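You operate a simulated robot arm through the tools that you are given. There is no shell and no other tool.

The job below is to be done with a simulated robot arm. You get a single attempt, and the scene is never put back.

Task
Sponge the smudges off the fridge door and the freezer door.
Fine: wet the sponge in the bowl of suds first, put it back after. What is to be rubbed or washed off counts as gone when no trace of it is left.

The check looks at the end state, three seconds after you hand in, the way a careful person would. Anything else that was tipped, shoved, dropped, spilled or broken makes it a failure.

Robot
A 6-joint arm with a two-finger parallel gripper, fixed in place. Base frame: the origin is at the foot of the arm, x ahead of it, y to its left, z up. Units: m, degrees, N and s.
With the tool pointing down near the work surface it reaches from about 0.14 to 0.82 m from the base axis. Its first joint turns from -166.0 to 166.0 degrees. Payload 3.91 kg.
The TCP is the grasp point between the finger pads, 0.03 m short of the fingertips. In the tool frame z runs along the fingers and y along their closing line. The gripper opens to 0.11 m. The fingers are 0.02 m wide and 0.01 m thick; the gripper's body (0.048 by 0.112 m) begins 0.055 m behind the TCP.
Orientation is that of the tool frame in the base frame, as a unit quaternion [w, x, y, z]. With the fingers straight down and closing along the base's y, the tool's x points along the base's -x, its y along +y and its z along -z.

Tools
- The arm moves only by the tool play_rows. Its argument "rows" is a list of rows, each a list of 7 numbers: the shift along the tool's x, y, z in units of 40 mm (1.0 is 40 mm), then the turn, a rotation vector about the tool's x, y, z in units of 4 degrees (1.0 is 4 degrees), then the closure, from 0 (fully open) to 1 (shut). In form: [[tx, ty, tz, rx, ry, rz, fingers], ...]. A call has 1 to 20 rows; each row shifts and turns the commanded pose from where the row before left it, along the tool's axes as they then stand. A call with a number of a shift or a turn outside -1 to 1 is refused whole. Rows are played at 5 a second. More than 0.05 m and 8.6 degrees between two rows, or a gripper value outside its range, and nothing of the call is played. Where a pose cannot be reached the arm comes as near as it can. A force on the tool above 70 N (or 10 N above the force at the start of the call, whichever is more), or a blocked arm, ends the call early, and 0.2 s more pass. The fingers move at their own pace (about 0.108 m/s each) and stop on an object; they squeeze with about 28 N. The grip force told is the motor's: it shows also when the fingers shut on nothing. Time passes only in rows, and 0.2 s behind the last, so rows that do not move let the fingers close. It gives the time, the measured TCP pose, the force on the tool (base axes), the opening and the grip force at its end, in the units of the frame above (readings bear some noise), with the torque about the TCP (base axes, N m) and any sound that the robot's microphone picked up, and new pictures: "views" is both (left out), scene, wrist or none.
- Cameras (640 x 400 px; columns grow to the right, rows downward): "scene" is fixed at [0.4037, -0.6382, 1.2586]; the picture's right is [1.00, -0.03, 0.00], its down [-0.01, -0.26, -0.97] and it looks along [0.03, 0.97, -0.26] (base axes); focal length 309 px, centre (320, 200). "wrist" rides on the gripper at [0.077, 0.007, -0.115] in the tool frame; the picture's right is [-0.09, 1.00, 0.00], its down [-0.80, -0.07, -0.59] and it looks along [-0.59, -0.05, 0.80] (tool axes); focal length 270 px, centre (320, 200). There is no depth. A picture from a camera that has moved, and an enlarged one, comes with that camera's place and axes in the base frame and with its lens. The place of the scene camera against the robot may be out by one fixed shift of up to 0.018 m in any direction.
- raise_lower(by): slides the trunk up (or, below 0, down) by that many m; the arm rides with it, the base frame stays. It gives what a move gives, with no picture.
- close_up(camera, box): a new picture of the part [left, top, right, bottom] of that camera's present view, enlarged. The clock stands still meanwhile.
- sign_off(): hands the job in; it is judged then, once.

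Nothing tells you positions but the pictures and the camera data. Unless the task says otherwise, let go and move clear before handing in.

The tools are called as name(argument=value, ...) on one line, values as JSON. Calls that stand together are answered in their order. play_rows: Moves the arm, as the interface text tells. Its arguments: {"type":"object","properties":{"rows":{"type":"array"},"views":{"type":"string","enum":["both","scene","wrist","none"]}},"required":["rows"]} The other tools are called the same way: raise_lower (by) slides the trunk up or down; close_up (camera, box) takes an enlarged picture of a part of a camera's view; sign_off () hands the job in.

At the start:

```text
t: 0.0
tool_pos: [0.1566, 0.3755, 1.2412]
ee_rot: [0.0, 0.0, 1.0, 0.0]
force: [0.7, 0.6, -0.1]
wrist_torque: [-0.04, 0.02, 0.01]
finger_gap: 0.1098
grasp_force: 0.0
trunk travel left (down, up): [-0.425, 0.115]
```

scene: 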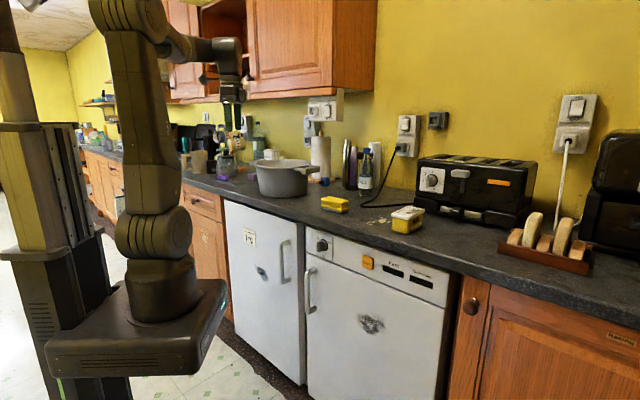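
wrist: 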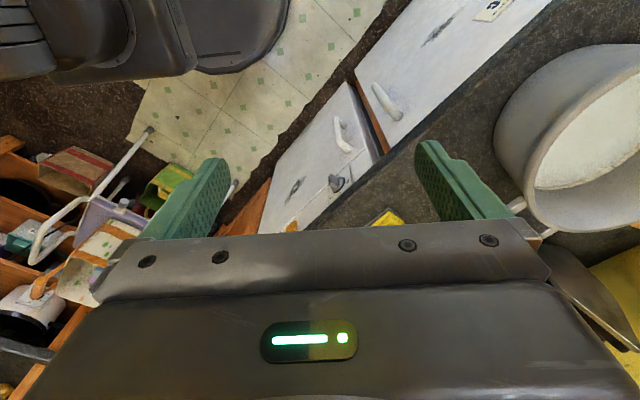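

I see a kitchen counter with a pot (possibly the bowl of suds), yellow sponge-like items, and two white doors with smudges. I'll look closer before moving.

close_up(camera="scene", box=[220, 120, 460, 270])

close_up(camera="scene", box=[210, 190, 470, 400])

close_up(camera="wrist", box=[220, 0, 640, 262])

```text
2.67 times, centred on (340, 195) of scene
camera zoom: at [0.4037, -0.6382, 1.2586], right [1.0, -0.03, 0.0], down [-0.01, -0.26, -0.97], along [0.03, 0.97, -0.26], focal length 825 px, centre (267, 213)
```

zoom: 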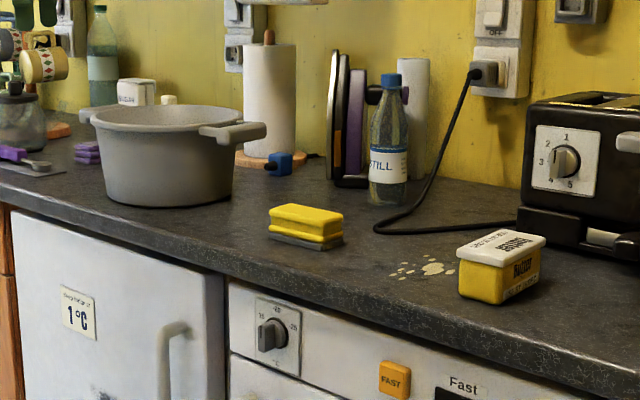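

```text
1.90 times, centred on (340, 295) of scene
camera zoom: at [0.4037, -0.6382, 1.2586], right [1.0, -0.03, 0.0], down [-0.01, -0.26, -0.97], along [0.03, 0.97, -0.26], focal length 589 px, centre (282, 19)
```

zoom: 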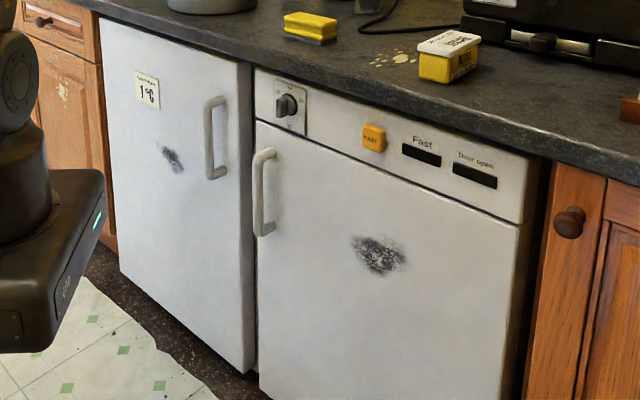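

```text
1.52 times, centred on (430, 131) of wrist
camera zoom: at [0.0802, 0.3817, 1.3562], right [0.09, 1.0, 0.0], down [0.8, -0.07, 0.59], along [0.59, -0.05, -0.8], focal length 412 px, centre (152, 305)
```

zoom: 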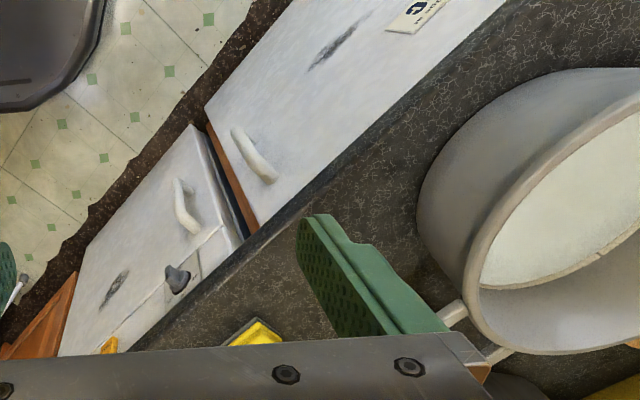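

The grey pot with a pale filling looks like the suds; the yellow block at roughly (0.5, 0.54) looks like the sponge, and the block with a white lid is a butter tub. I'll turn the wrist towards the counter to see things better before committing.

play_rows(rows=[[0, 0, 0, 0, 0, -1, 0], [0, 0, 0, 0, 0, -1, 0], [0, 0, 0, 0, 0, -1, 0], [0, 0, 0, 0, 0, -1, 0], [0, 0, 0, 0, 0, -1, 0], [0, 0, 0, 0, 0, -1, 0], [0, 0, 0, 0, 0, -1, 0], [0, 0, 0, 0, 0, -1, 0], [0, 0, 0, 0, 0, -1, 0], [0, 0, 0, 0, 0, -1, 0], [0, 0, 0, 0, 0, -1, 0], [0, 0, 0, 0, 0, -1, 0]])

```text
t: 2.6
tool_pos: [0.1573, 0.3761, 1.2415]
ee_rot: [0.0, -0.408, 0.913, 0.0]
force: [0.4, 1.0, -0.1]
wrist_torque: [0.01, 0.02, -0.02]
finger_gap: 0.1098
grasp_force: 0.1
trunk travel left (down, up): [-0.425, 0.115]
camera wrist: at [0.1007, 0.3223, 1.3568], right [-0.68, 0.73, 0.0], down [0.59, 0.55, 0.59], along [0.43, 0.41, -0.8], focal length 270 px, centre (320, 200)
```

scene: 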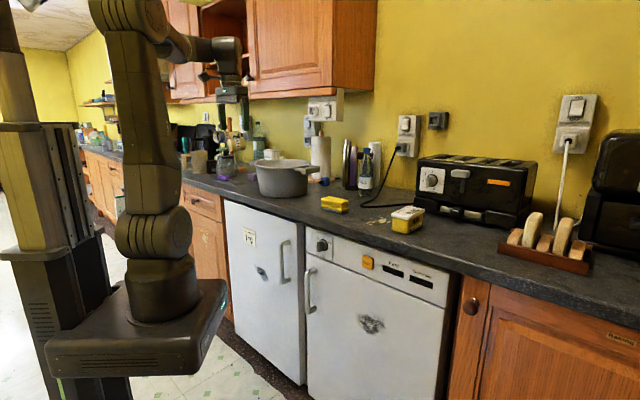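
wrist: 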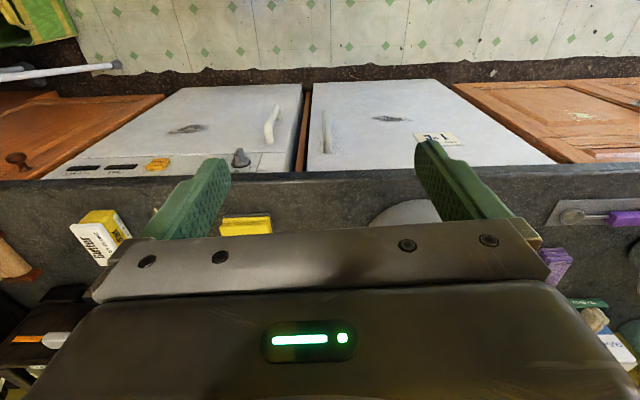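

The view is now nearly square to the counter, with both doors below me and the sponge and pot ahead. I'll move forward and left above the counter to look into the pot.

play_rows(rows=[[-0.8, 0.3, 0, 0, 0, 0, 0], [-0.8, 0.3, 0, 0, 0, 0, 0], [-0.8, 0.3, 0, 0, 0, 0, 0], [-0.8, 0.3, 0, 0, 0, 0, 0], [-0.8, 0.3, 0, 0, 0, 0, 0], [-0.8, 0.3, 0, 0, 0, 0, 0], [-0.8, 0.3, 0, 0, 0, 0, 0]])

```text
t: 4.2
tool_pos: [0.2447, 0.6004, 1.2403]
ee_rot: [-0.002, -0.407, 0.914, 0.0]
force: [0.2, 0.1, 0.3]
wrist_torque: [0.0, 0.01, 0.02]
finger_gap: 0.1101
grasp_force: 0.0
trunk travel left (down, up): [-0.425, 0.115]
camera wrist: at [0.1887, 0.5472, 1.3562], right [-0.68, 0.73, 0.0], down [0.59, 0.55, 0.59], along [0.43, 0.4, -0.8], focal length 270 px, centre (320, 200)
```

scene: 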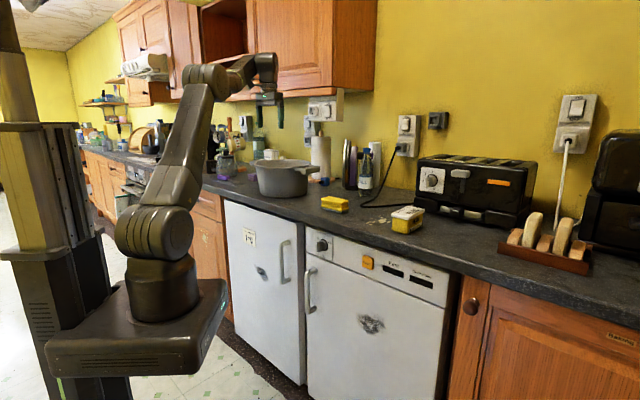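
wrist: 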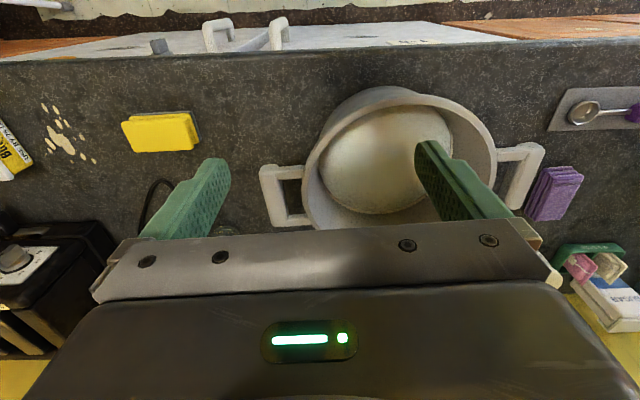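

The pot's inside and a purple item beside it need a closer look, to decide which are the sponge and the bowl of suds.

close_up(camera="wrist", box=[240, 60, 560, 260])

close_up(camera="wrist", box=[480, 70, 640, 340])

close_up(camera="wrist", box=[0, 60, 240, 210])

close_up(camera="scene", box=[80, 80, 320, 230])

```text
2.00 times, centred on (400, 160) of wrist
camera zoom: at [0.1887, 0.5472, 1.3562], right [-0.68, 0.73, 0.0], down [0.59, 0.55, 0.59], along [0.43, 0.4, -0.8], focal length 541 px, centre (160, 280)
```

zoom: 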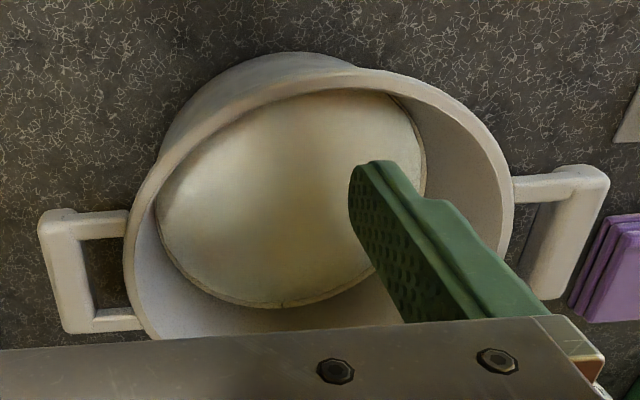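

```text
1.48 times, centred on (560, 205) of wrist
camera zoom: at [0.1887, 0.5472, 1.3562], right [-0.68, 0.73, 0.0], down [0.59, 0.55, 0.59], along [0.43, 0.4, -0.8], focal length 400 px, centre (-36, 193)
```

zoom: 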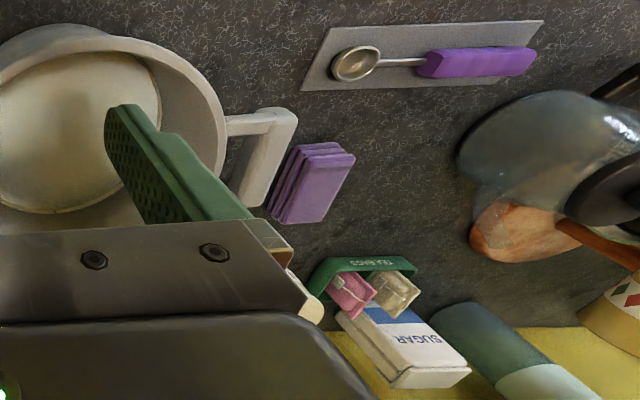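

```text
2.67 times, centred on (120, 135) of wrist
camera zoom: at [0.1887, 0.5472, 1.3562], right [-0.68, 0.73, 0.0], down [0.59, 0.55, 0.59], along [0.43, 0.4, -0.8], focal length 721 px, centre (853, 373)
```

zoom: 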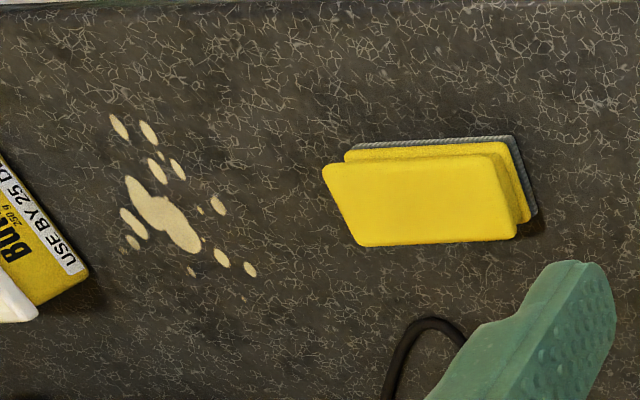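

```text
2.67 times, centred on (200, 155) of scene
camera zoom: at [0.4037, -0.6382, 1.2586], right [1.0, -0.03, 0.0], down [-0.01, -0.26, -0.97], along [0.03, 0.97, -0.26], focal length 825 px, centre (640, 320)
```

zoom: 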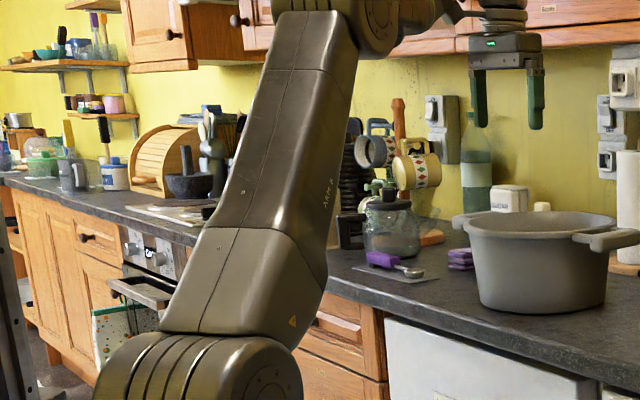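

The yellow block with a scourer pad is clearly a sponge, and the pot seems to hold a pale liquid well above its floor. I'll shift left to centre the pot between the fingers and look straight in.

play_rows(rows=[[-0.3, 0.9, 0, 0, 0, 0, 0], [-0.3, 0.9, 0, 0, 0, 0, 0], [-0.3, 0.9, 0, 0, 0, 0, 0]])

close_up(camera="wrist", box=[200, 30, 440, 230])

```text
t: 5.0
tool_pos: [0.1952, 0.6493, 1.2149]
ee_rot: [0.001, -0.407, 0.914, 0.002]
force: [0.0, 0.1, 0.4]
wrist_torque: [0.04, 0.0, -0.02]
finger_gap: 0.1098
grasp_force: 0.1
out of reach, approached as far as the arm can: row 1, 2, 3
trunk travel left (down, up): [-0.425, 0.115]
camera wrist: at [0.1393, 0.5953, 1.3283], right [-0.68, 0.73, 0.0], down [0.59, 0.55, 0.6], along [0.44, 0.41, -0.8], focal length 270 px, centre (320, 200)
```

scene: 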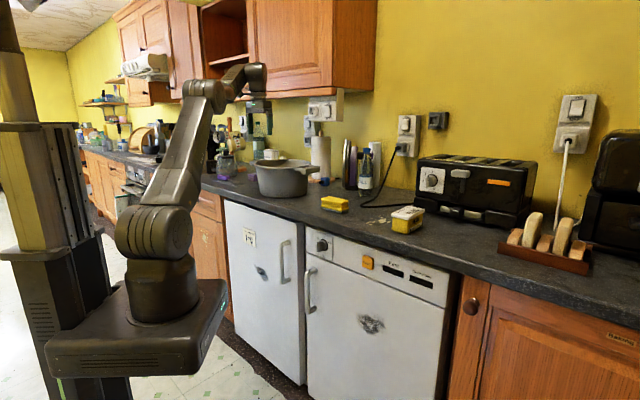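
wrist: 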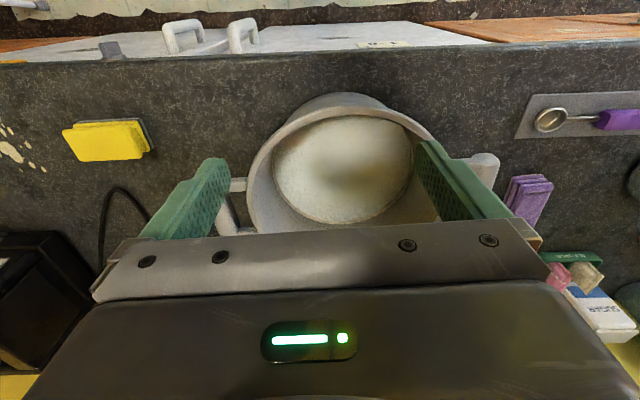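

```text
2.00 times, centred on (320, 130) of wrist
camera zoom: at [0.1393, 0.5953, 1.3283], right [-0.68, 0.73, 0.0], down [0.59, 0.55, 0.6], along [0.44, 0.41, -0.8], focal length 541 px, centre (320, 340)
```

zoom: 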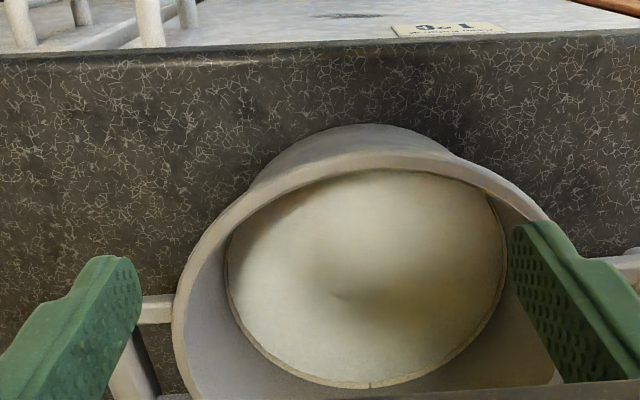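

The surface in the pot mirrors the dark gripper, so it is liquid (about z 0.975, centre near (0.265, 0.76)), which makes it the suds. Next I'll move right to look at the sponge from closer and pin down its position.

play_rows(rows=[[0.1, -0.95, 0, 0, 0, 0, 0], [0.1, -0.95, 0, 0, 0, 0, 0], [0.1, -0.95, 0, 0, 0, 0, 0], [0.1, -0.95, 0, 0, 0, 0, 0], [0.1, -0.95, 0, 0, 0, 0, 0], [0.1, -0.95, 0, 0, 0, 0, 0], [0.1, -0.95, 0, 0, 0, 0, 0], [0.1, -0.95, 0, 0, 0, 0, 0], [0.1, -0.95, 0, 0, 0, 0, 0]])

close_up(camera="wrist", box=[200, 20, 440, 220])

```text
t: 7.0
tool_pos: [0.4219, 0.3941, 1.2159]
ee_rot: [0.001, -0.407, 0.913, -0.001]
force: [-0.4, 0.0, -0.3]
wrist_torque: [-0.03, 0.01, 0.03]
finger_gap: 0.1103
grasp_force: 0.1
trunk travel left (down, up): [-0.425, 0.115]
camera wrist: at [0.3669, 0.3407, 1.3297], right [-0.68, 0.73, 0.0], down [0.59, 0.55, 0.59], along [0.43, 0.41, -0.8], focal length 270 px, centre (320, 200)
```

scene: 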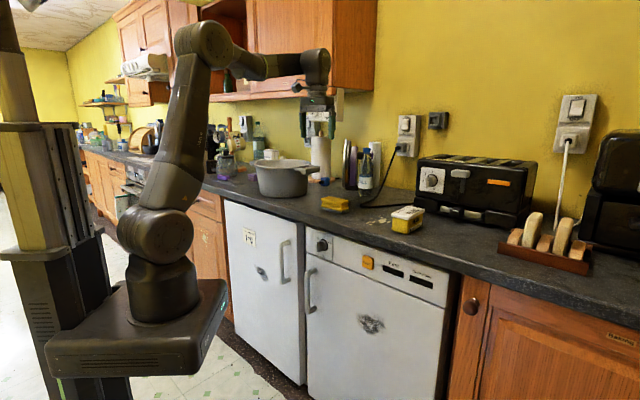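
wrist: 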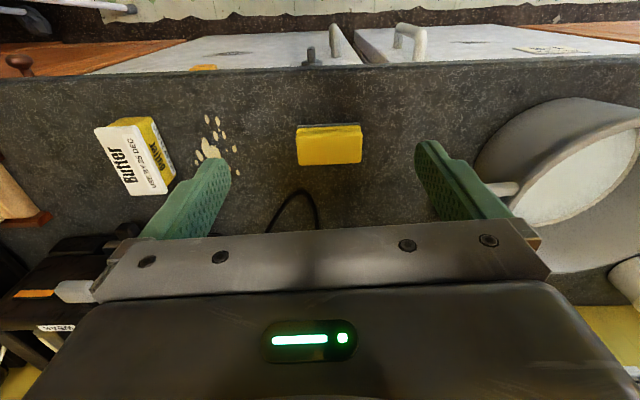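

```text
2.00 times, centred on (320, 120) of wrist
camera zoom: at [0.3669, 0.3407, 1.3297], right [-0.68, 0.73, 0.0], down [0.59, 0.55, 0.59], along [0.43, 0.41, -0.8], focal length 541 px, centre (320, 360)
```

zoom: 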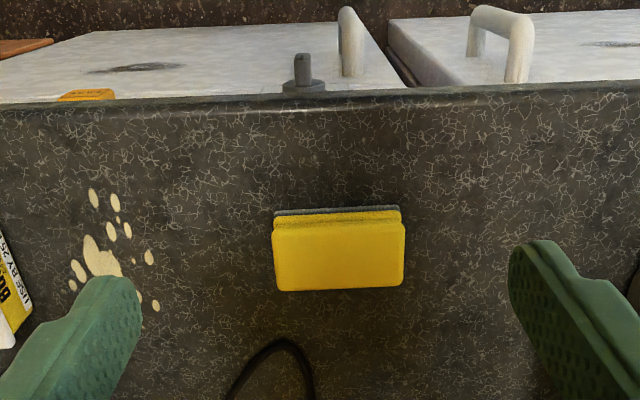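

The sponge lies square to the counter (edge direction 45°), about 0.10 × 0.06 m, with its top at z ≈ 0.947 and its centre near (0.487, 0.475). I'll turn the gripper so it closes across the short side, then centre over it.

play_rows(rows=[[0, 0, 0, 0, 0, 1, 0], [0, 0, 0, 0, 0, 1, 0], [0, 0, 0, 0, 0, 1, 0], [0, 0, 0, 0, 0, 1, 0], [0, 0, 0, 0, 0, 1, 0], [0, 0, 0, 0, 0, 1, 0], [0, 0, 0, 0, 0, 1, 0], [0, 0, 0, 0, 0, 1, 0], [0, 0, 0, 0, 0, 1, 0], [0, 0, 0, 0, 0, 1, 0], [0, 0, 0, 0, 0, 1, 0], [0, 0, 0, 0, 0, 1, 0], [0, 0, 0, 0, 0, 1, 0], [0, 0, 0, 0, 0, 1, 0], [0, 0, 0, 0, 0, 1, 0], [0, 0, 0, 0, 0, 1, 0], [0, 0, 0, 0, 0, 1, 0], [0, 0, 0, 0, 0, 1, 0], [0, 0, 0, 0, 0, 1, 0], [0, 0, 0, 0, 0, 1, 0]], views="none")

play_rows(rows=[[0, 0, 0, 0, 0, 1, 0], [0, 0, 0, 0, 0, 1, 0], [0, 0, 0, 0, 0, 1, 0], [0, 0, 0, 0, 0, 0.25, 0], [0.09, 0.86, 0, 0, 0, 0, 0], [0.09, 0.86, 0, 0, 0, 0, 0], [0.09, 0.86, 0, 0, 0, 0, 0]])

```text
t: 11.2
tool_pos: [0.4233, 0.3926, 1.2151]
ee_rot: [0.0, 0.277, 0.961, 0.0]
force: [0.2, -0.6, 0.0]
wrist_torque: [-0.01, -0.02, -0.01]
finger_gap: 0.1099
grasp_force: 0.1
trunk travel left (down, up): [-0.425, 0.115]
```

```text
t: 12.8
tool_pos: [0.4873, 0.4765, 1.2149]
ee_rot: [0.001, 0.383, 0.924, 0.0]
force: [0.0, 0.6, -0.9]
wrist_torque: [0.02, 0.02, -0.04]
finger_gap: 0.1101
grasp_force: 0.0
trunk travel left (down, up): [-0.425, 0.115]
camera wrist: at [0.4398, 0.5348, 1.3295], right [0.77, 0.64, 0.0], down [0.52, -0.62, 0.59], along [0.38, -0.46, -0.8], focal length 270 px, centre (320, 200)
```

scene: 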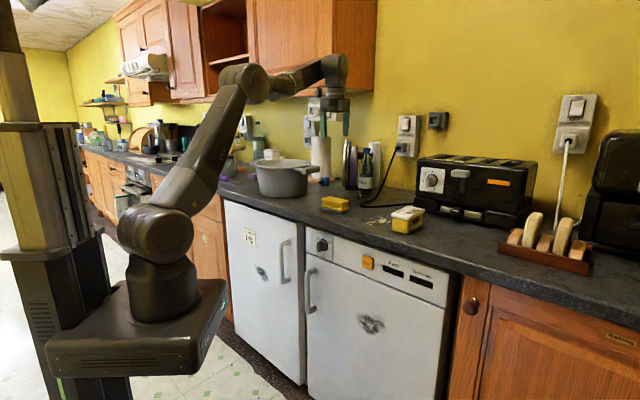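
wrist: 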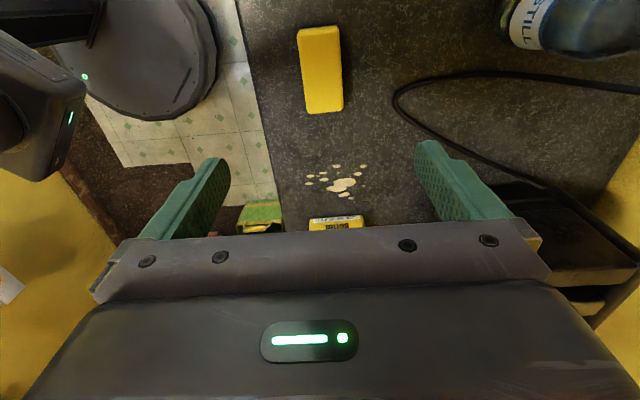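

The gripper is centred over the sponge within a few millimetres and aligned with it. I'll go down to just above it and check from the side.

play_rows(rows=[[0, 0, 0.8, 0, 0, 0, 0], [0, 0, 0.8, 0, 0, 0, 0], [0, 0, 0.8, 0, 0, 0, 0], [0, 0, 0.8, 0, 0, 0, 0], [0, 0, 0.8, 0, 0, 0, 0], [0, 0, 0.8, 0, 0, 0, 0], [0, 0, 0.3, 0, 0, 0, 0]])

close_up(camera="scene", box=[280, 140, 400, 215])

```text
t: 14.4
tool_pos: [0.489, 0.4742, 1.0103]
ee_rot: [0.0, 0.383, 0.924, 0.0]
force: [-0.4, -0.6, 0.0]
wrist_torque: [0.0, 0.02, -0.01]
finger_gap: 0.1097
grasp_force: 0.0
trunk travel left (down, up): [-0.425, 0.115]
camera wrist: at [0.4399, 0.5324, 1.1253], right [0.77, 0.64, 0.0], down [0.52, -0.62, 0.59], along [0.38, -0.46, -0.8], focal length 270 px, centre (320, 200)
```

scene: 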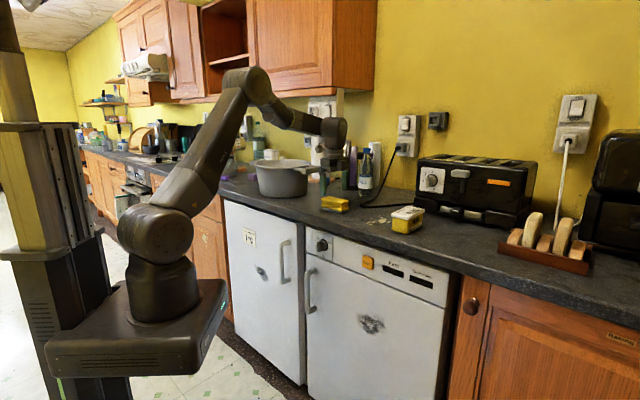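
wrist: 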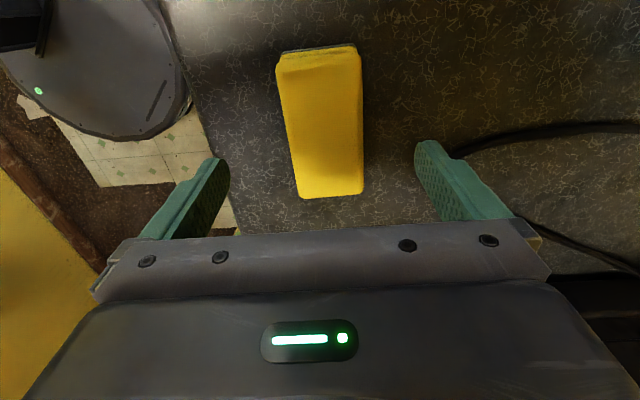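

```text
5.33 times, centred on (340, 178) of scene
camera zoom: at [0.4037, -0.6382, 1.2586], right [1.0, -0.03, 0.0], down [-0.01, -0.26, -0.97], along [0.03, 0.97, -0.26], focal length 1650 px, centre (213, 320)
```

zoom: 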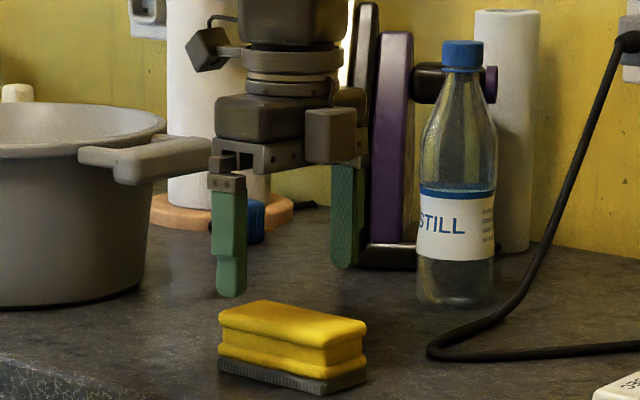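

The fingers straddle the sponge evenly; its top is near z 0.95 and the counter near 0.909. I'll lower to TCP z ≈ 0.954, so the pad and lower edge stick out past the fingertips, and close.

play_rows(rows=[[0, 0, 0.5, 0, 0, 0, 0], [0, 0, 0.5, 0, 0, 0, 0], [0, 0, 0.41, 0, 0, 0, 0], [0, 0, 0, 0, 0, 0, 0]])

close_up(camera="scene", box=[280, 140, 400, 215])

```text
t: 15.4
tool_pos: [0.4881, 0.4732, 0.9547]
ee_rot: [-0.001, 0.382, 0.924, 0.0]
force: [-0.7, -0.2, -0.6]
wrist_torque: [0.0, 0.01, 0.0]
finger_gap: 0.11
grasp_force: 0.0
trunk travel left (down, up): [-0.425, 0.115]
camera wrist: at [0.4394, 0.532, 1.0689], right [0.77, 0.64, 0.0], down [0.52, -0.62, 0.59], along [0.38, -0.46, -0.8], focal length 270 px, centre (320, 200)
```

scene: 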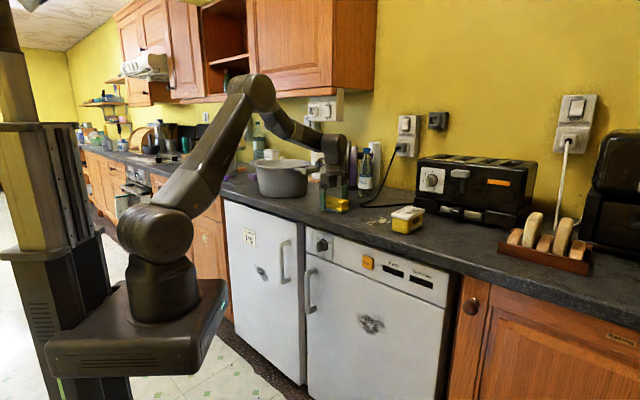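
wrist: 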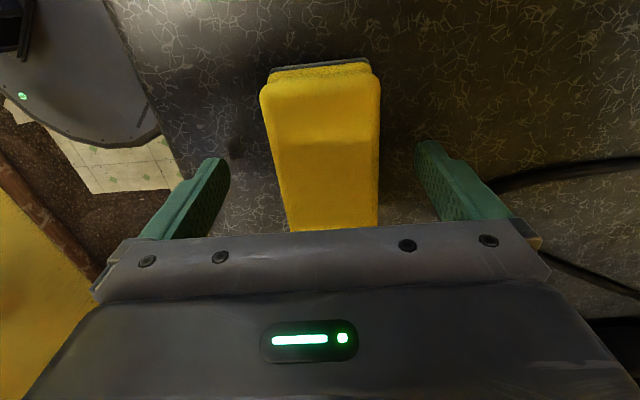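

```text
5.33 times, centred on (340, 178) of scene
camera zoom: at [0.4037, -0.6382, 1.2586], right [1.0, -0.03, 0.0], down [-0.01, -0.26, -0.97], along [0.03, 0.97, -0.26], focal length 1650 px, centre (213, 320)
```

zoom: 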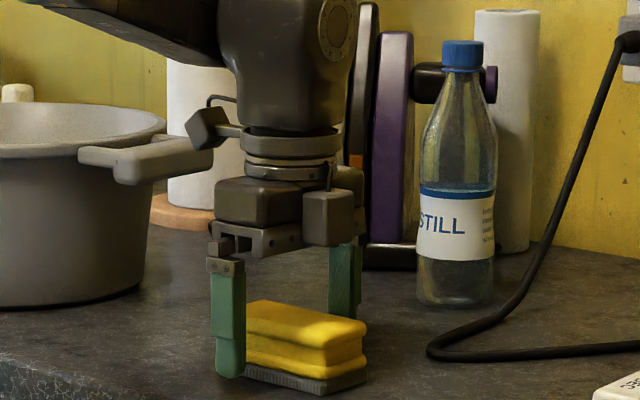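

The fingertips sit about 10 mm above the counter on both sides of the sponge. I'll rise 4 mm so more sponge sticks out, then close.

play_rows(rows=[[0, 0, -0.1, 0, 0, 0, 0], [0, 0, 0, 0, 0, 0, 0.4], [0, 0, 0, 0, 0, 0, 1], [0, 0, 0, 0, 0, 0, 1], [0, 0, 0, 0, 0, 0, 1], [0, 0, 0, 0, 0, 0, 1], [0, 0, 0, 0, 0, 0, 1]])

close_up(camera="scene", box=[280, 140, 400, 215])

```text
t: 17.0
tool_pos: [0.4879, 0.4735, 0.9571]
ee_rot: [0.0, 0.383, 0.924, 0.0]
force: [-0.2, 0.5, 1.7]
wrist_torque: [0.01, -0.02, -0.02]
finger_gap: 0.051
grasp_force: 28.3
trunk travel left (down, up): [-0.425, 0.115]
camera wrist: at [0.4399, 0.5323, 1.0731], right [0.77, 0.64, 0.0], down [0.52, -0.62, 0.59], along [0.38, -0.46, -0.8], focal length 270 px, centre (320, 200)
```

scene: 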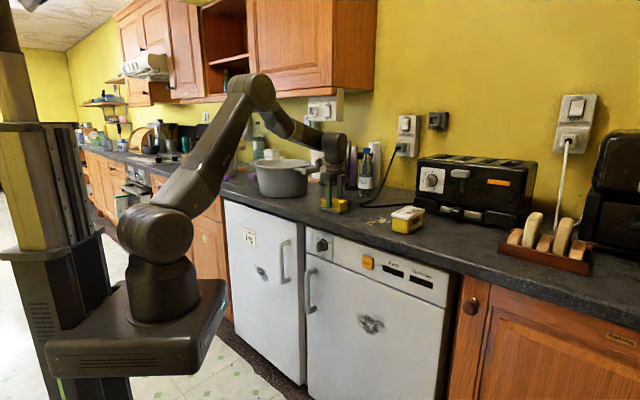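
wrist: 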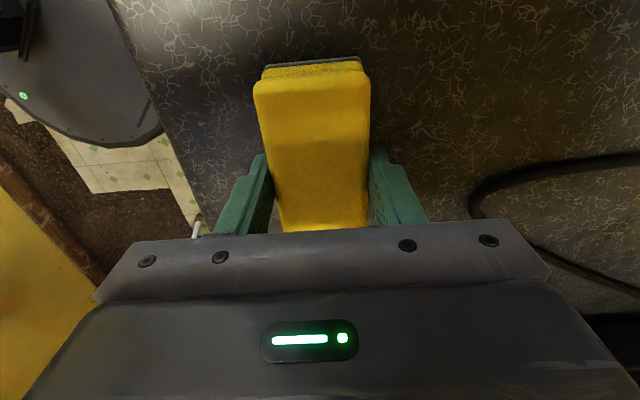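

```text
5.33 times, centred on (340, 178) of scene
camera zoom: at [0.4037, -0.6382, 1.2586], right [1.0, -0.03, 0.0], down [-0.01, -0.26, -0.97], along [0.03, 0.97, -0.26], focal length 1650 px, centre (213, 320)
```

zoom: 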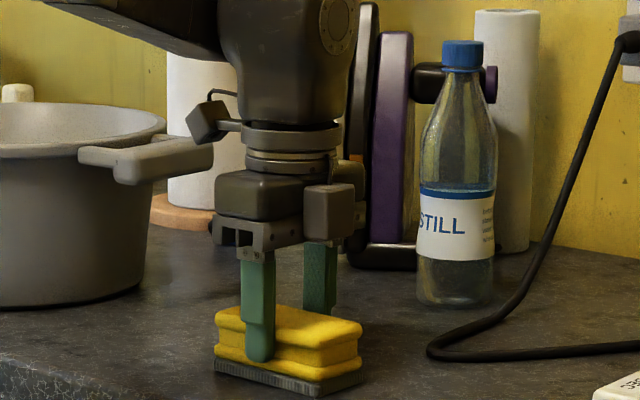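

The sponge is held (gap 0.051 m) with about 17 mm sticking out below the fingertips. I'll raise the trunk to lift it clear, which also adds reach towards the pot.

raise_lower(by=0.11)

play_rows(rows=[[0, 0, -0.5, 0, 0, 0, 1], [0, 0, -0.5, 0, 0, 0, 1], [0, 0, -0.6, 0, 0, 0, 1]])

close_up(camera="scene", box=[240, 100, 400, 220])

```text
t: 18.4
tool_pos: [0.4873, 0.4735, 1.0677]
ee_rot: [0.0, 0.383, 0.924, 0.0]
force: [0.3, -0.3, 0.5]
wrist_torque: [0.06, -0.01, 0.02]
finger_gap: 0.0001
grasp_force: 27.8
trunk travel left (down, up): [-0.535, 0.005]
```

```text
t: 19.2
tool_pos: [0.4877, 0.4734, 1.1321]
ee_rot: [0.0, 0.383, 0.924, -0.002]
force: [0.3, -1.1, -0.3]
wrist_torque: [-0.02, 0.0, -0.01]
finger_gap: 0.0002
grasp_force: 28.5
trunk travel left (down, up): [-0.535, 0.005]
camera wrist: at [0.4386, 0.5324, 1.2471], right [0.77, 0.64, 0.0], down [0.52, -0.62, 0.59], along [0.38, -0.46, -0.8], focal length 270 px, centre (320, 200)
```

scene: 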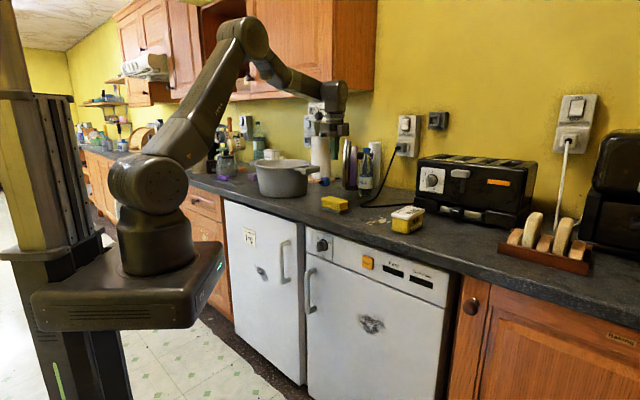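
wrist: 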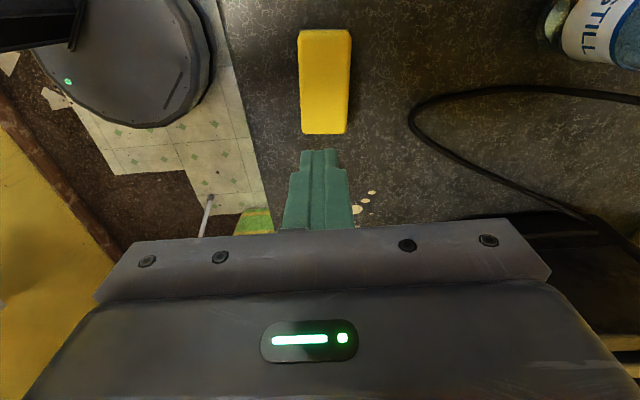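

```text
3.33 times, centred on (320, 160) of scene
camera zoom: at [0.4037, -0.6382, 1.2586], right [1.0, -0.03, 0.0], down [-0.01, -0.26, -0.97], along [0.03, 0.97, -0.26], focal length 1031 px, centre (320, 333)
```

zoom: 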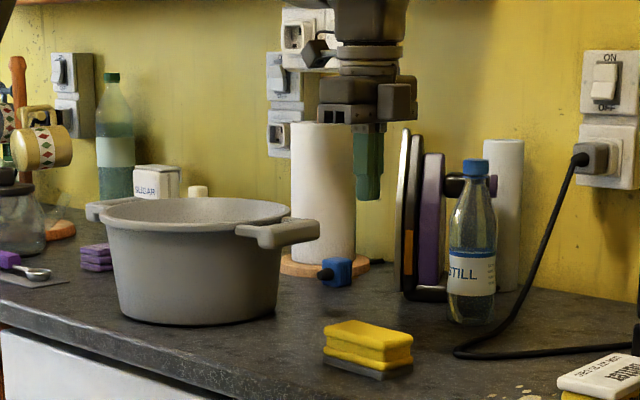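

The sponge slipped out of the fingers during the lift (gap reads 0) and is still standing in place, turned by a few degrees. I'll open and look before gripping deeper.

play_rows(rows=[[0, 0, 0, 0, 0, 0, 0], [0, 0, 0, 0, 0, 0, 0], [0, 0, 0, 0, 0, 0, 0], [0, 0, 0, 0, 0, 0, 0]], views="wrist")

close_up(camera="wrist", box=[220, 0, 420, 150])

close_up(camera="scene", box=[300, 180, 380, 230])

```text
t: 20.2
tool_pos: [0.4881, 0.474, 1.1314]
ee_rot: [0.0, 0.383, 0.924, 0.0]
force: [0.4, 0.6, -0.3]
wrist_torque: [0.03, 0.0, -0.03]
finger_gap: 0.1102
grasp_force: 0.0
trunk travel left (down, up): [-0.535, 0.005]
camera wrist: at [0.4388, 0.5325, 1.2467], right [0.77, 0.64, 0.0], down [0.52, -0.62, 0.59], along [0.38, -0.46, -0.8], focal length 270 px, centre (320, 200)
```

wrist: 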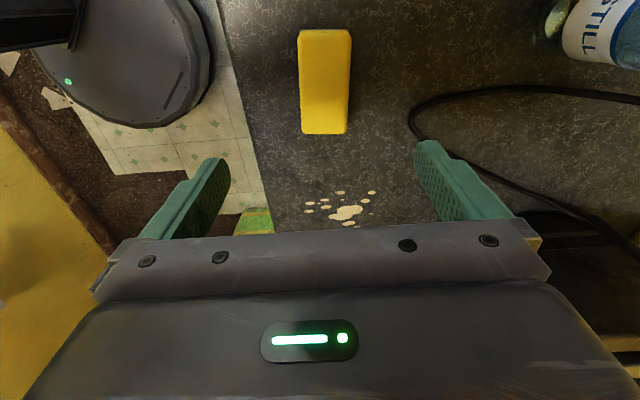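

```text
2.67 times, centred on (320, 75) of wrist
camera zoom: at [0.4388, 0.5325, 1.2467], right [0.77, 0.64, 0.0], down [0.52, -0.62, 0.59], along [0.38, -0.46, -0.8], focal length 721 px, centre (320, 533)
```

zoom: 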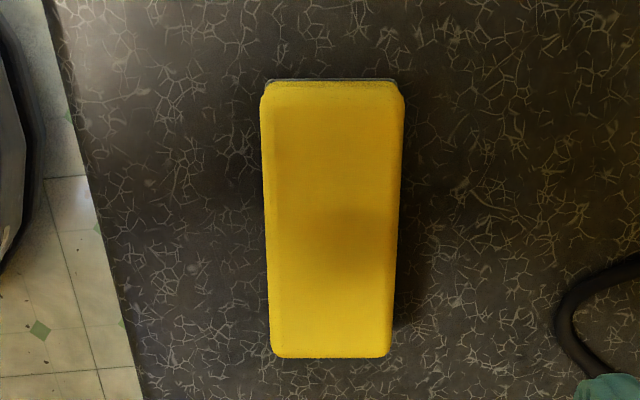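

```text
8.00 times, centred on (340, 205) of scene
camera zoom: at [0.4037, -0.6382, 1.2586], right [1.0, -0.03, 0.0], down [-0.01, -0.26, -0.97], along [0.03, 0.97, -0.26], focal length 2475 px, centre (160, 160)
```

zoom: 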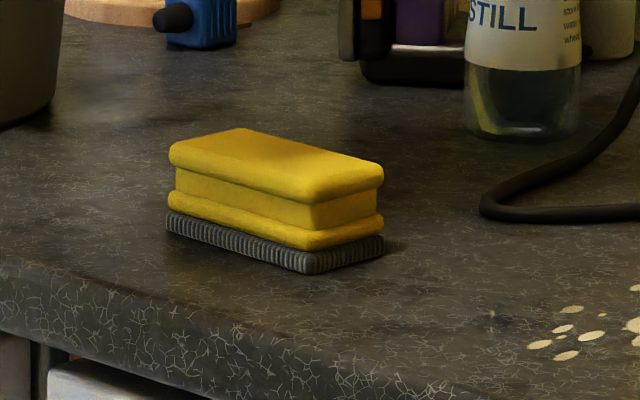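

The sponge's sides are stepped (pad and lower lobe, narrow waist, top lobe), and my last grip only held the top lobe. I'll turn 5° to match it, centre, and go deeper so the fingers also hold the lower lobe and pad.

play_rows(rows=[[0, 0, 0, 0, 0, 0.66, 0], [0, 0, 0, 0, 0, 0.66, 0], [0.135, 0.073, 0, 0, 0, 0, 0], [0, 0, 0.8, 0, 0, 0, 0], [0, 0, 0.8, 0, 0, 0, 0], [0, 0, 0.8, 0, 0, 0, 0], [0, 0, 0.8, 0, 0, 0, 0], [0, 0, 0.8, 0, 0, 0, 0], [0, 0, 0.3, 0, 0, 0, 0], [0, 0, 0.2, 0, 0, 0, 0], [0, 0, 0, 0, 0, 0, 0]], views="wrist")

close_up(camera="scene", box=[300, 165, 380, 215])

```text
t: 22.6
tool_pos: [0.4889, 0.4795, 0.9534]
ee_rot: [0.0, 0.425, 0.905, 0.0]
force: [-0.2, 0.5, -0.5]
wrist_torque: [0.03, -0.01, 0.03]
finger_gap: 0.1101
grasp_force: 0.1
trunk travel left (down, up): [-0.535, 0.005]
camera wrist: at [0.4447, 0.5425, 1.0684], right [0.82, 0.57, 0.0], down [0.46, -0.66, 0.59], along [0.34, -0.49, -0.8], focal length 270 px, centre (320, 200)
```

wrist: 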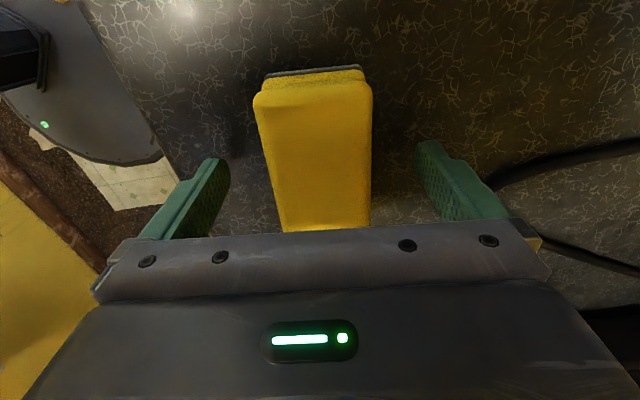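

```text
8.00 times, centred on (340, 190) of scene
camera zoom: at [0.4037, -0.6382, 1.2586], right [1.0, -0.03, 0.0], down [-0.01, -0.26, -0.97], along [0.03, 0.97, -0.26], focal length 2475 px, centre (160, 280)
```

zoom: 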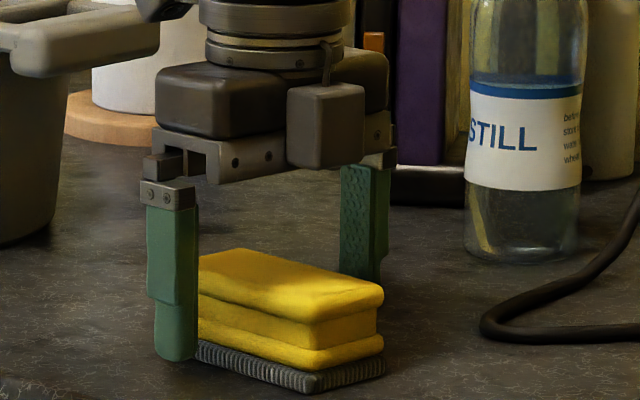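

The fingertips are about 10 mm above the counter now; I'll go 5 mm deeper, close, and then lift in very small steps with the arm.

play_rows(rows=[[0, 0, 0.07, 0, 0, 0, 0], [0, 0, 0.07, 0, 0, 0, 0], [0, 0, 0, 0, 0, 0, 0.3], [0, 0, 0, 0, 0, 0, 0.6], [0, 0, 0, 0, 0, 0, 1], [0, 0, 0, 0, 0, 0, 1], [0, 0, 0, 0, 0, 0, 1], [0, 0, 0, 0, 0, 0, 1], [0, 0, 0, 0, 0, 0, 1]], views="wrist")

close_up(camera="scene", box=[300, 165, 380, 215])

```text
t: 24.6
tool_pos: [0.4871, 0.479, 0.946]
ee_rot: [0.0, 0.425, 0.905, 0.0]
force: [-0.5, -0.3, 0.1]
wrist_torque: [-0.02, -0.02, -0.01]
finger_gap: 0.051
grasp_force: 28.4
trunk travel left (down, up): [-0.535, 0.005]
camera wrist: at [0.4442, 0.5423, 1.062], right [0.82, 0.57, 0.0], down [0.46, -0.66, 0.59], along [0.34, -0.49, -0.8], focal length 270 px, centre (320, 200)
```

wrist: 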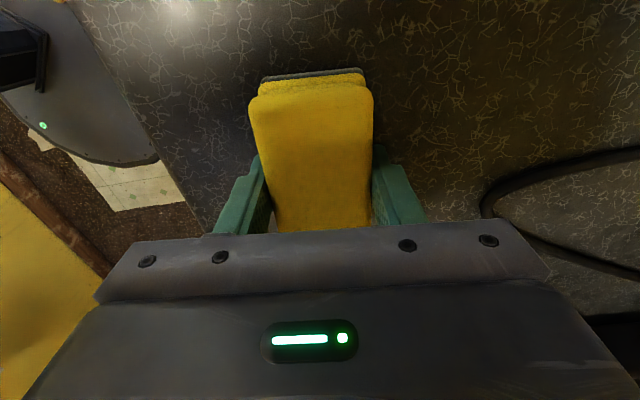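

```text
8.00 times, centred on (340, 190) of scene
camera zoom: at [0.4037, -0.6382, 1.2586], right [1.0, -0.03, 0.0], down [-0.01, -0.26, -0.97], along [0.03, 0.97, -0.26], focal length 2475 px, centre (160, 280)
```

zoom: 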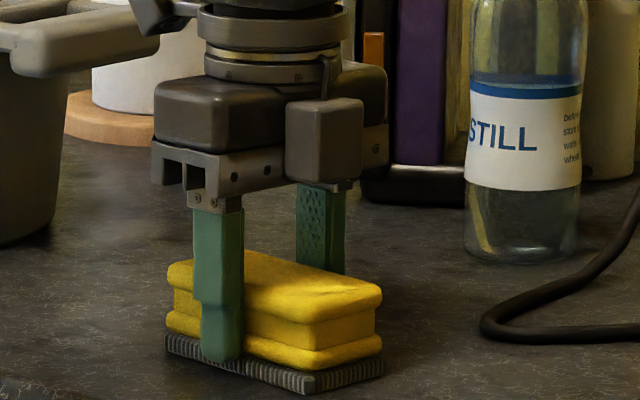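

Both fingers now span almost the full height of the sponge's sides. I'll lift 20 mm slowly with the arm and check it comes along.

play_rows(rows=[[0, 0, -0.05, 0, 0, 0, 1], [0, 0, -0.1, 0, 0, 0, 1], [0, 0, -0.1, 0, 0, 0, 1], [0, 0, -0.1, 0, 0, 0, 1], [0, 0, -0.15, 0, 0, 0, 1]], views="wrist")

close_up(camera="scene", box=[300, 165, 380, 215])

```text
t: 25.8
tool_pos: [0.4876, 0.4796, 0.9668]
ee_rot: [0.0, 0.426, 0.905, 0.001]
force: [0.1, -0.7, -0.7]
wrist_torque: [-0.01, 0.02, 0.03]
finger_gap: 0.0509
grasp_force: 28.3
trunk travel left (down, up): [-0.535, 0.005]
camera wrist: at [0.4442, 0.5423, 1.0812], right [0.82, 0.57, 0.0], down [0.46, -0.66, 0.59], along [0.34, -0.49, -0.8], focal length 270 px, centre (320, 200)
```

wrist: 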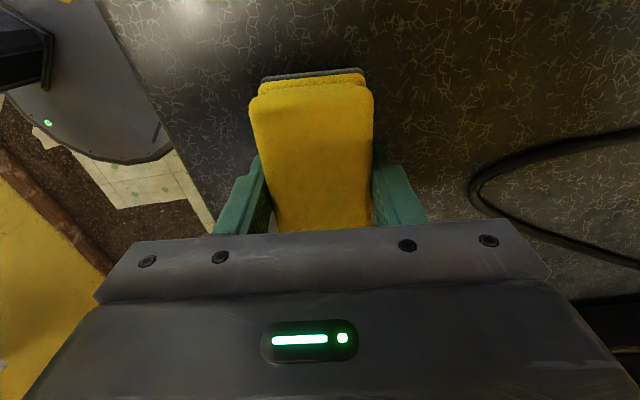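

```text
8.00 times, centred on (340, 190) of scene
camera zoom: at [0.4037, -0.6382, 1.2586], right [1.0, -0.03, 0.0], down [-0.01, -0.26, -0.97], along [0.03, 0.97, -0.26], focal length 2475 px, centre (160, 280)
```

zoom: 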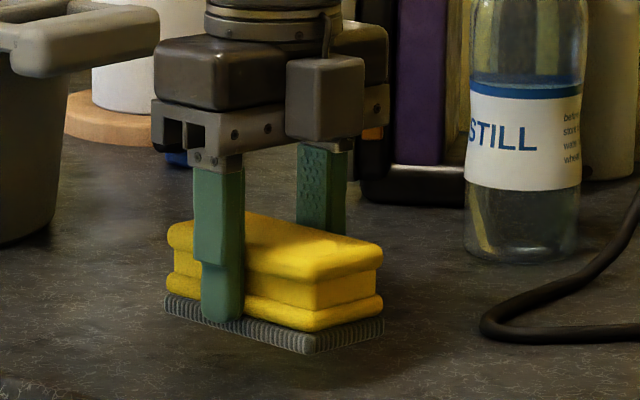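

The sponge came up with the gripper. I'll keep lifting gently to clear the pot's rim.

play_rows(rows=[[0, 0, -0.15, 0, 0, 0, 1], [0, 0, -0.2, 0, 0, 0, 1], [0, 0, -0.2, 0, 0, 0, 1], [0, 0, -0.2, 0, 0, 0, 1], [0, 0, -0.2, 0, 0, 0, 1], [0, 0, -0.15, 0, 0, 0, 1]], views="none")

close_up(camera="scene", box=[300, 145, 380, 215])

```text
t: 27.2
tool_pos: [0.4875, 0.4789, 1.0121]
ee_rot: [-0.001, 0.425, 0.905, 0.0]
force: [0.2, 0.0, 0.1]
wrist_torque: [0.0, 0.01, 0.01]
finger_gap: 0.0508
grasp_force: 27.8
trunk travel left (down, up): [-0.535, 0.005]
```

```text
5.71 times, centred on (340, 180) of scene
camera zoom: at [0.4037, -0.6382, 1.2586], right [1.0, -0.03, 0.0], down [-0.01, -0.26, -0.97], along [0.03, 0.97, -0.26], focal length 1768 px, centre (206, 314)
```

zoom: 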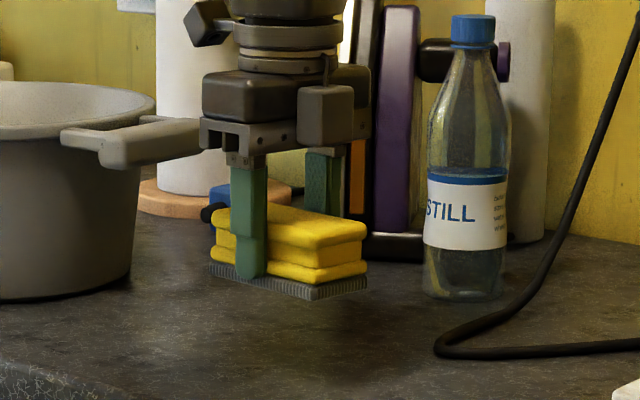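

The grip is firm. Since I'll need the trunk later, I'll test a small trunk move here, close above the counter, to see whether it makes the sponge slip.

play_rows(rows=[[0, 0, 0.2, 0, 0, 0, 1], [0, 0, 0.25, 0, 0, 0, 1], [0, 0, 0, 0, 0, 0, 1]], views="none")

raise_lower(by=-0.03)

close_up(camera="scene", box=[300, 165, 380, 215])

raise_lower(by=0.03)

close_up(camera="scene", box=[300, 165, 380, 215])

```text
t: 28.0
tool_pos: [0.4871, 0.4793, 0.9924]
ee_rot: [0.0, 0.425, 0.905, 0.0]
force: [0.6, 0.6, -0.3]
wrist_torque: [-0.01, -0.04, 0.02]
finger_gap: 0.051
grasp_force: 27.9
trunk travel left (down, up): [-0.535, 0.005]
```

```text
t: 28.8
tool_pos: [0.4869, 0.4802, 0.9618]
ee_rot: [0.001, 0.425, 0.905, 0.0]
force: [0.5, 0.7, -1.4]
wrist_torque: [0.01, 0.02, 0.05]
finger_gap: 0.0511
grasp_force: 28.5
trunk travel left (down, up): [-0.505, 0.035]
```

```text
8.00 times, centred on (340, 190) of scene
camera zoom: at [0.4037, -0.6382, 1.2586], right [1.0, -0.03, 0.0], down [-0.01, -0.26, -0.97], along [0.03, 0.97, -0.26], focal length 2475 px, centre (160, 280)
```

zoom: 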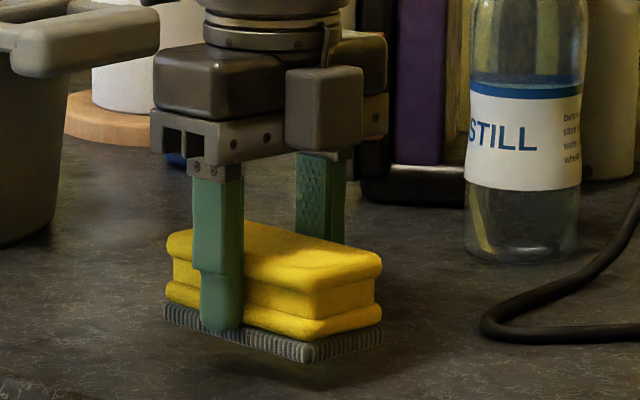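

```text
t: 29.5
tool_pos: [0.4883, 0.4805, 0.9922]
ee_rot: [0.0, 0.425, 0.905, 0.0]
force: [0.4, -1.1, 0.0]
wrist_torque: [0.02, -0.01, -0.03]
finger_gap: 0.0512
grasp_force: 27.9
trunk travel left (down, up): [-0.535, 0.005]
```

```text
8.00 times, centred on (340, 190) of scene
camera zoom: at [0.4037, -0.6382, 1.2586], right [1.0, -0.03, 0.0], down [-0.01, -0.26, -0.97], along [0.03, 0.97, -0.26], focal length 2475 px, centre (160, 280)
```

zoom: 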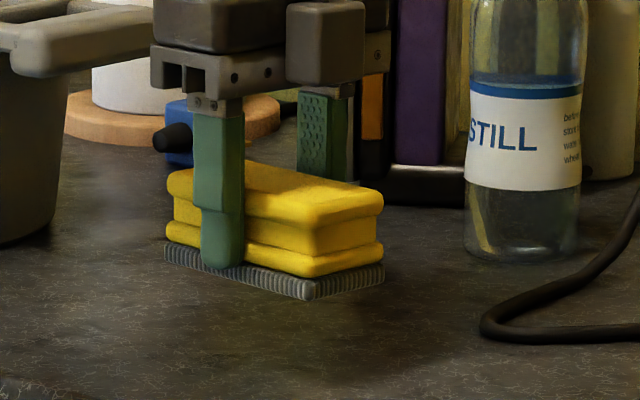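

Trunk moves don't disturb the grip. Now I'll lift above the rim height and travel over towards the pot, stopping halfway to check clearances.

play_rows(rows=[[0, 0, -0.3, 0, 0, 0, 1], [0, 0, -0.35, 0, 0, 0, 1], [0, 0, -0.35, 0, 0, 0, 1], [0, 0, -0.35, 0, 0, 0, 1], [0, 0, -0.35, 0, 0, 0, 1], [0, 0, -0.35, 0, 0, 0, 1], [0, 0, -0.35, 0, 0, 0, 1], [0, 0, -0.35, 0, 0, 0, 1], [0, 0, -0.35, 0, 0, 0, 1], [0, 0, -0.35, 0, 0, 0, 1], [0.5, -0.03, 0, 0, 0, 0, 1], [0.6, -0.03, 0, 0, 0, 0, 1], [0.6, -0.03, 0, 0, 0, 0, 1], [0.6, -0.03, 0, 0, 0, 0, 1], [0.6, -0.03, 0, 0, 0, 0, 1], [0.5, -0.03, 0, 0, 0, 0, 1]])

close_up(camera="scene", box=[200, 40, 400, 210])

```text
t: 32.9
tool_pos: [0.3945, 0.579, 1.1292]
ee_rot: [-0.001, 0.425, 0.905, 0.0]
force: [0.3, -0.9, 0.5]
wrist_torque: [0.04, -0.01, -0.01]
finger_gap: 0.0511
grasp_force: 28.3
trunk travel left (down, up): [-0.535, 0.005]
camera wrist: at [0.3509, 0.6426, 1.2446], right [0.82, 0.57, 0.0], down [0.46, -0.66, 0.59], along [0.34, -0.49, -0.8], focal length 270 px, centre (320, 200)
```

scene: 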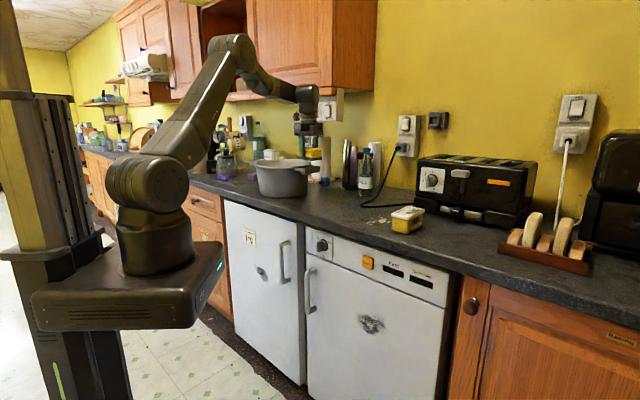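
wrist: 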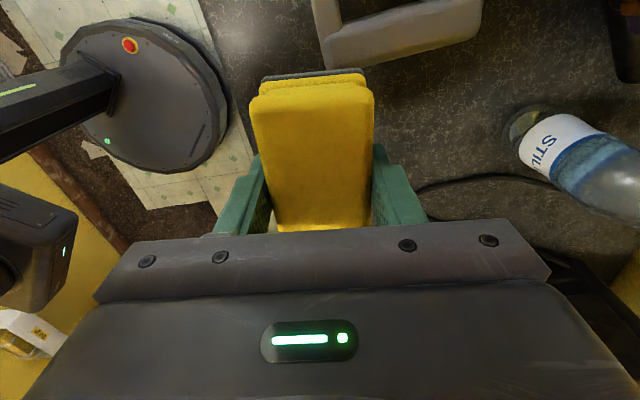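

```text
2.35 times, centred on (300, 125) of scene
camera zoom: at [0.4037, -0.6382, 1.2586], right [1.0, -0.03, 0.0], down [-0.01, -0.26, -0.97], along [0.03, 0.97, -0.26], focal length 728 px, centre (367, 376)
```

zoom: 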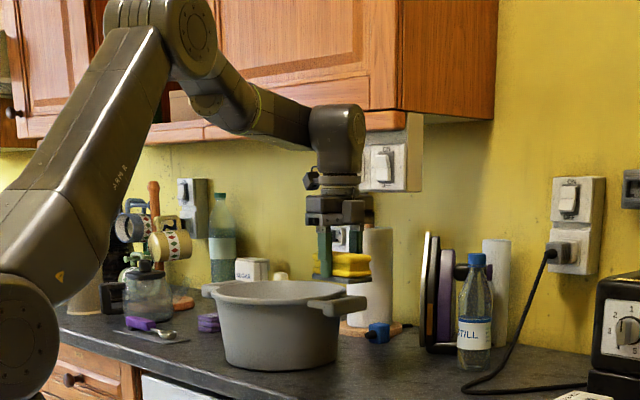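

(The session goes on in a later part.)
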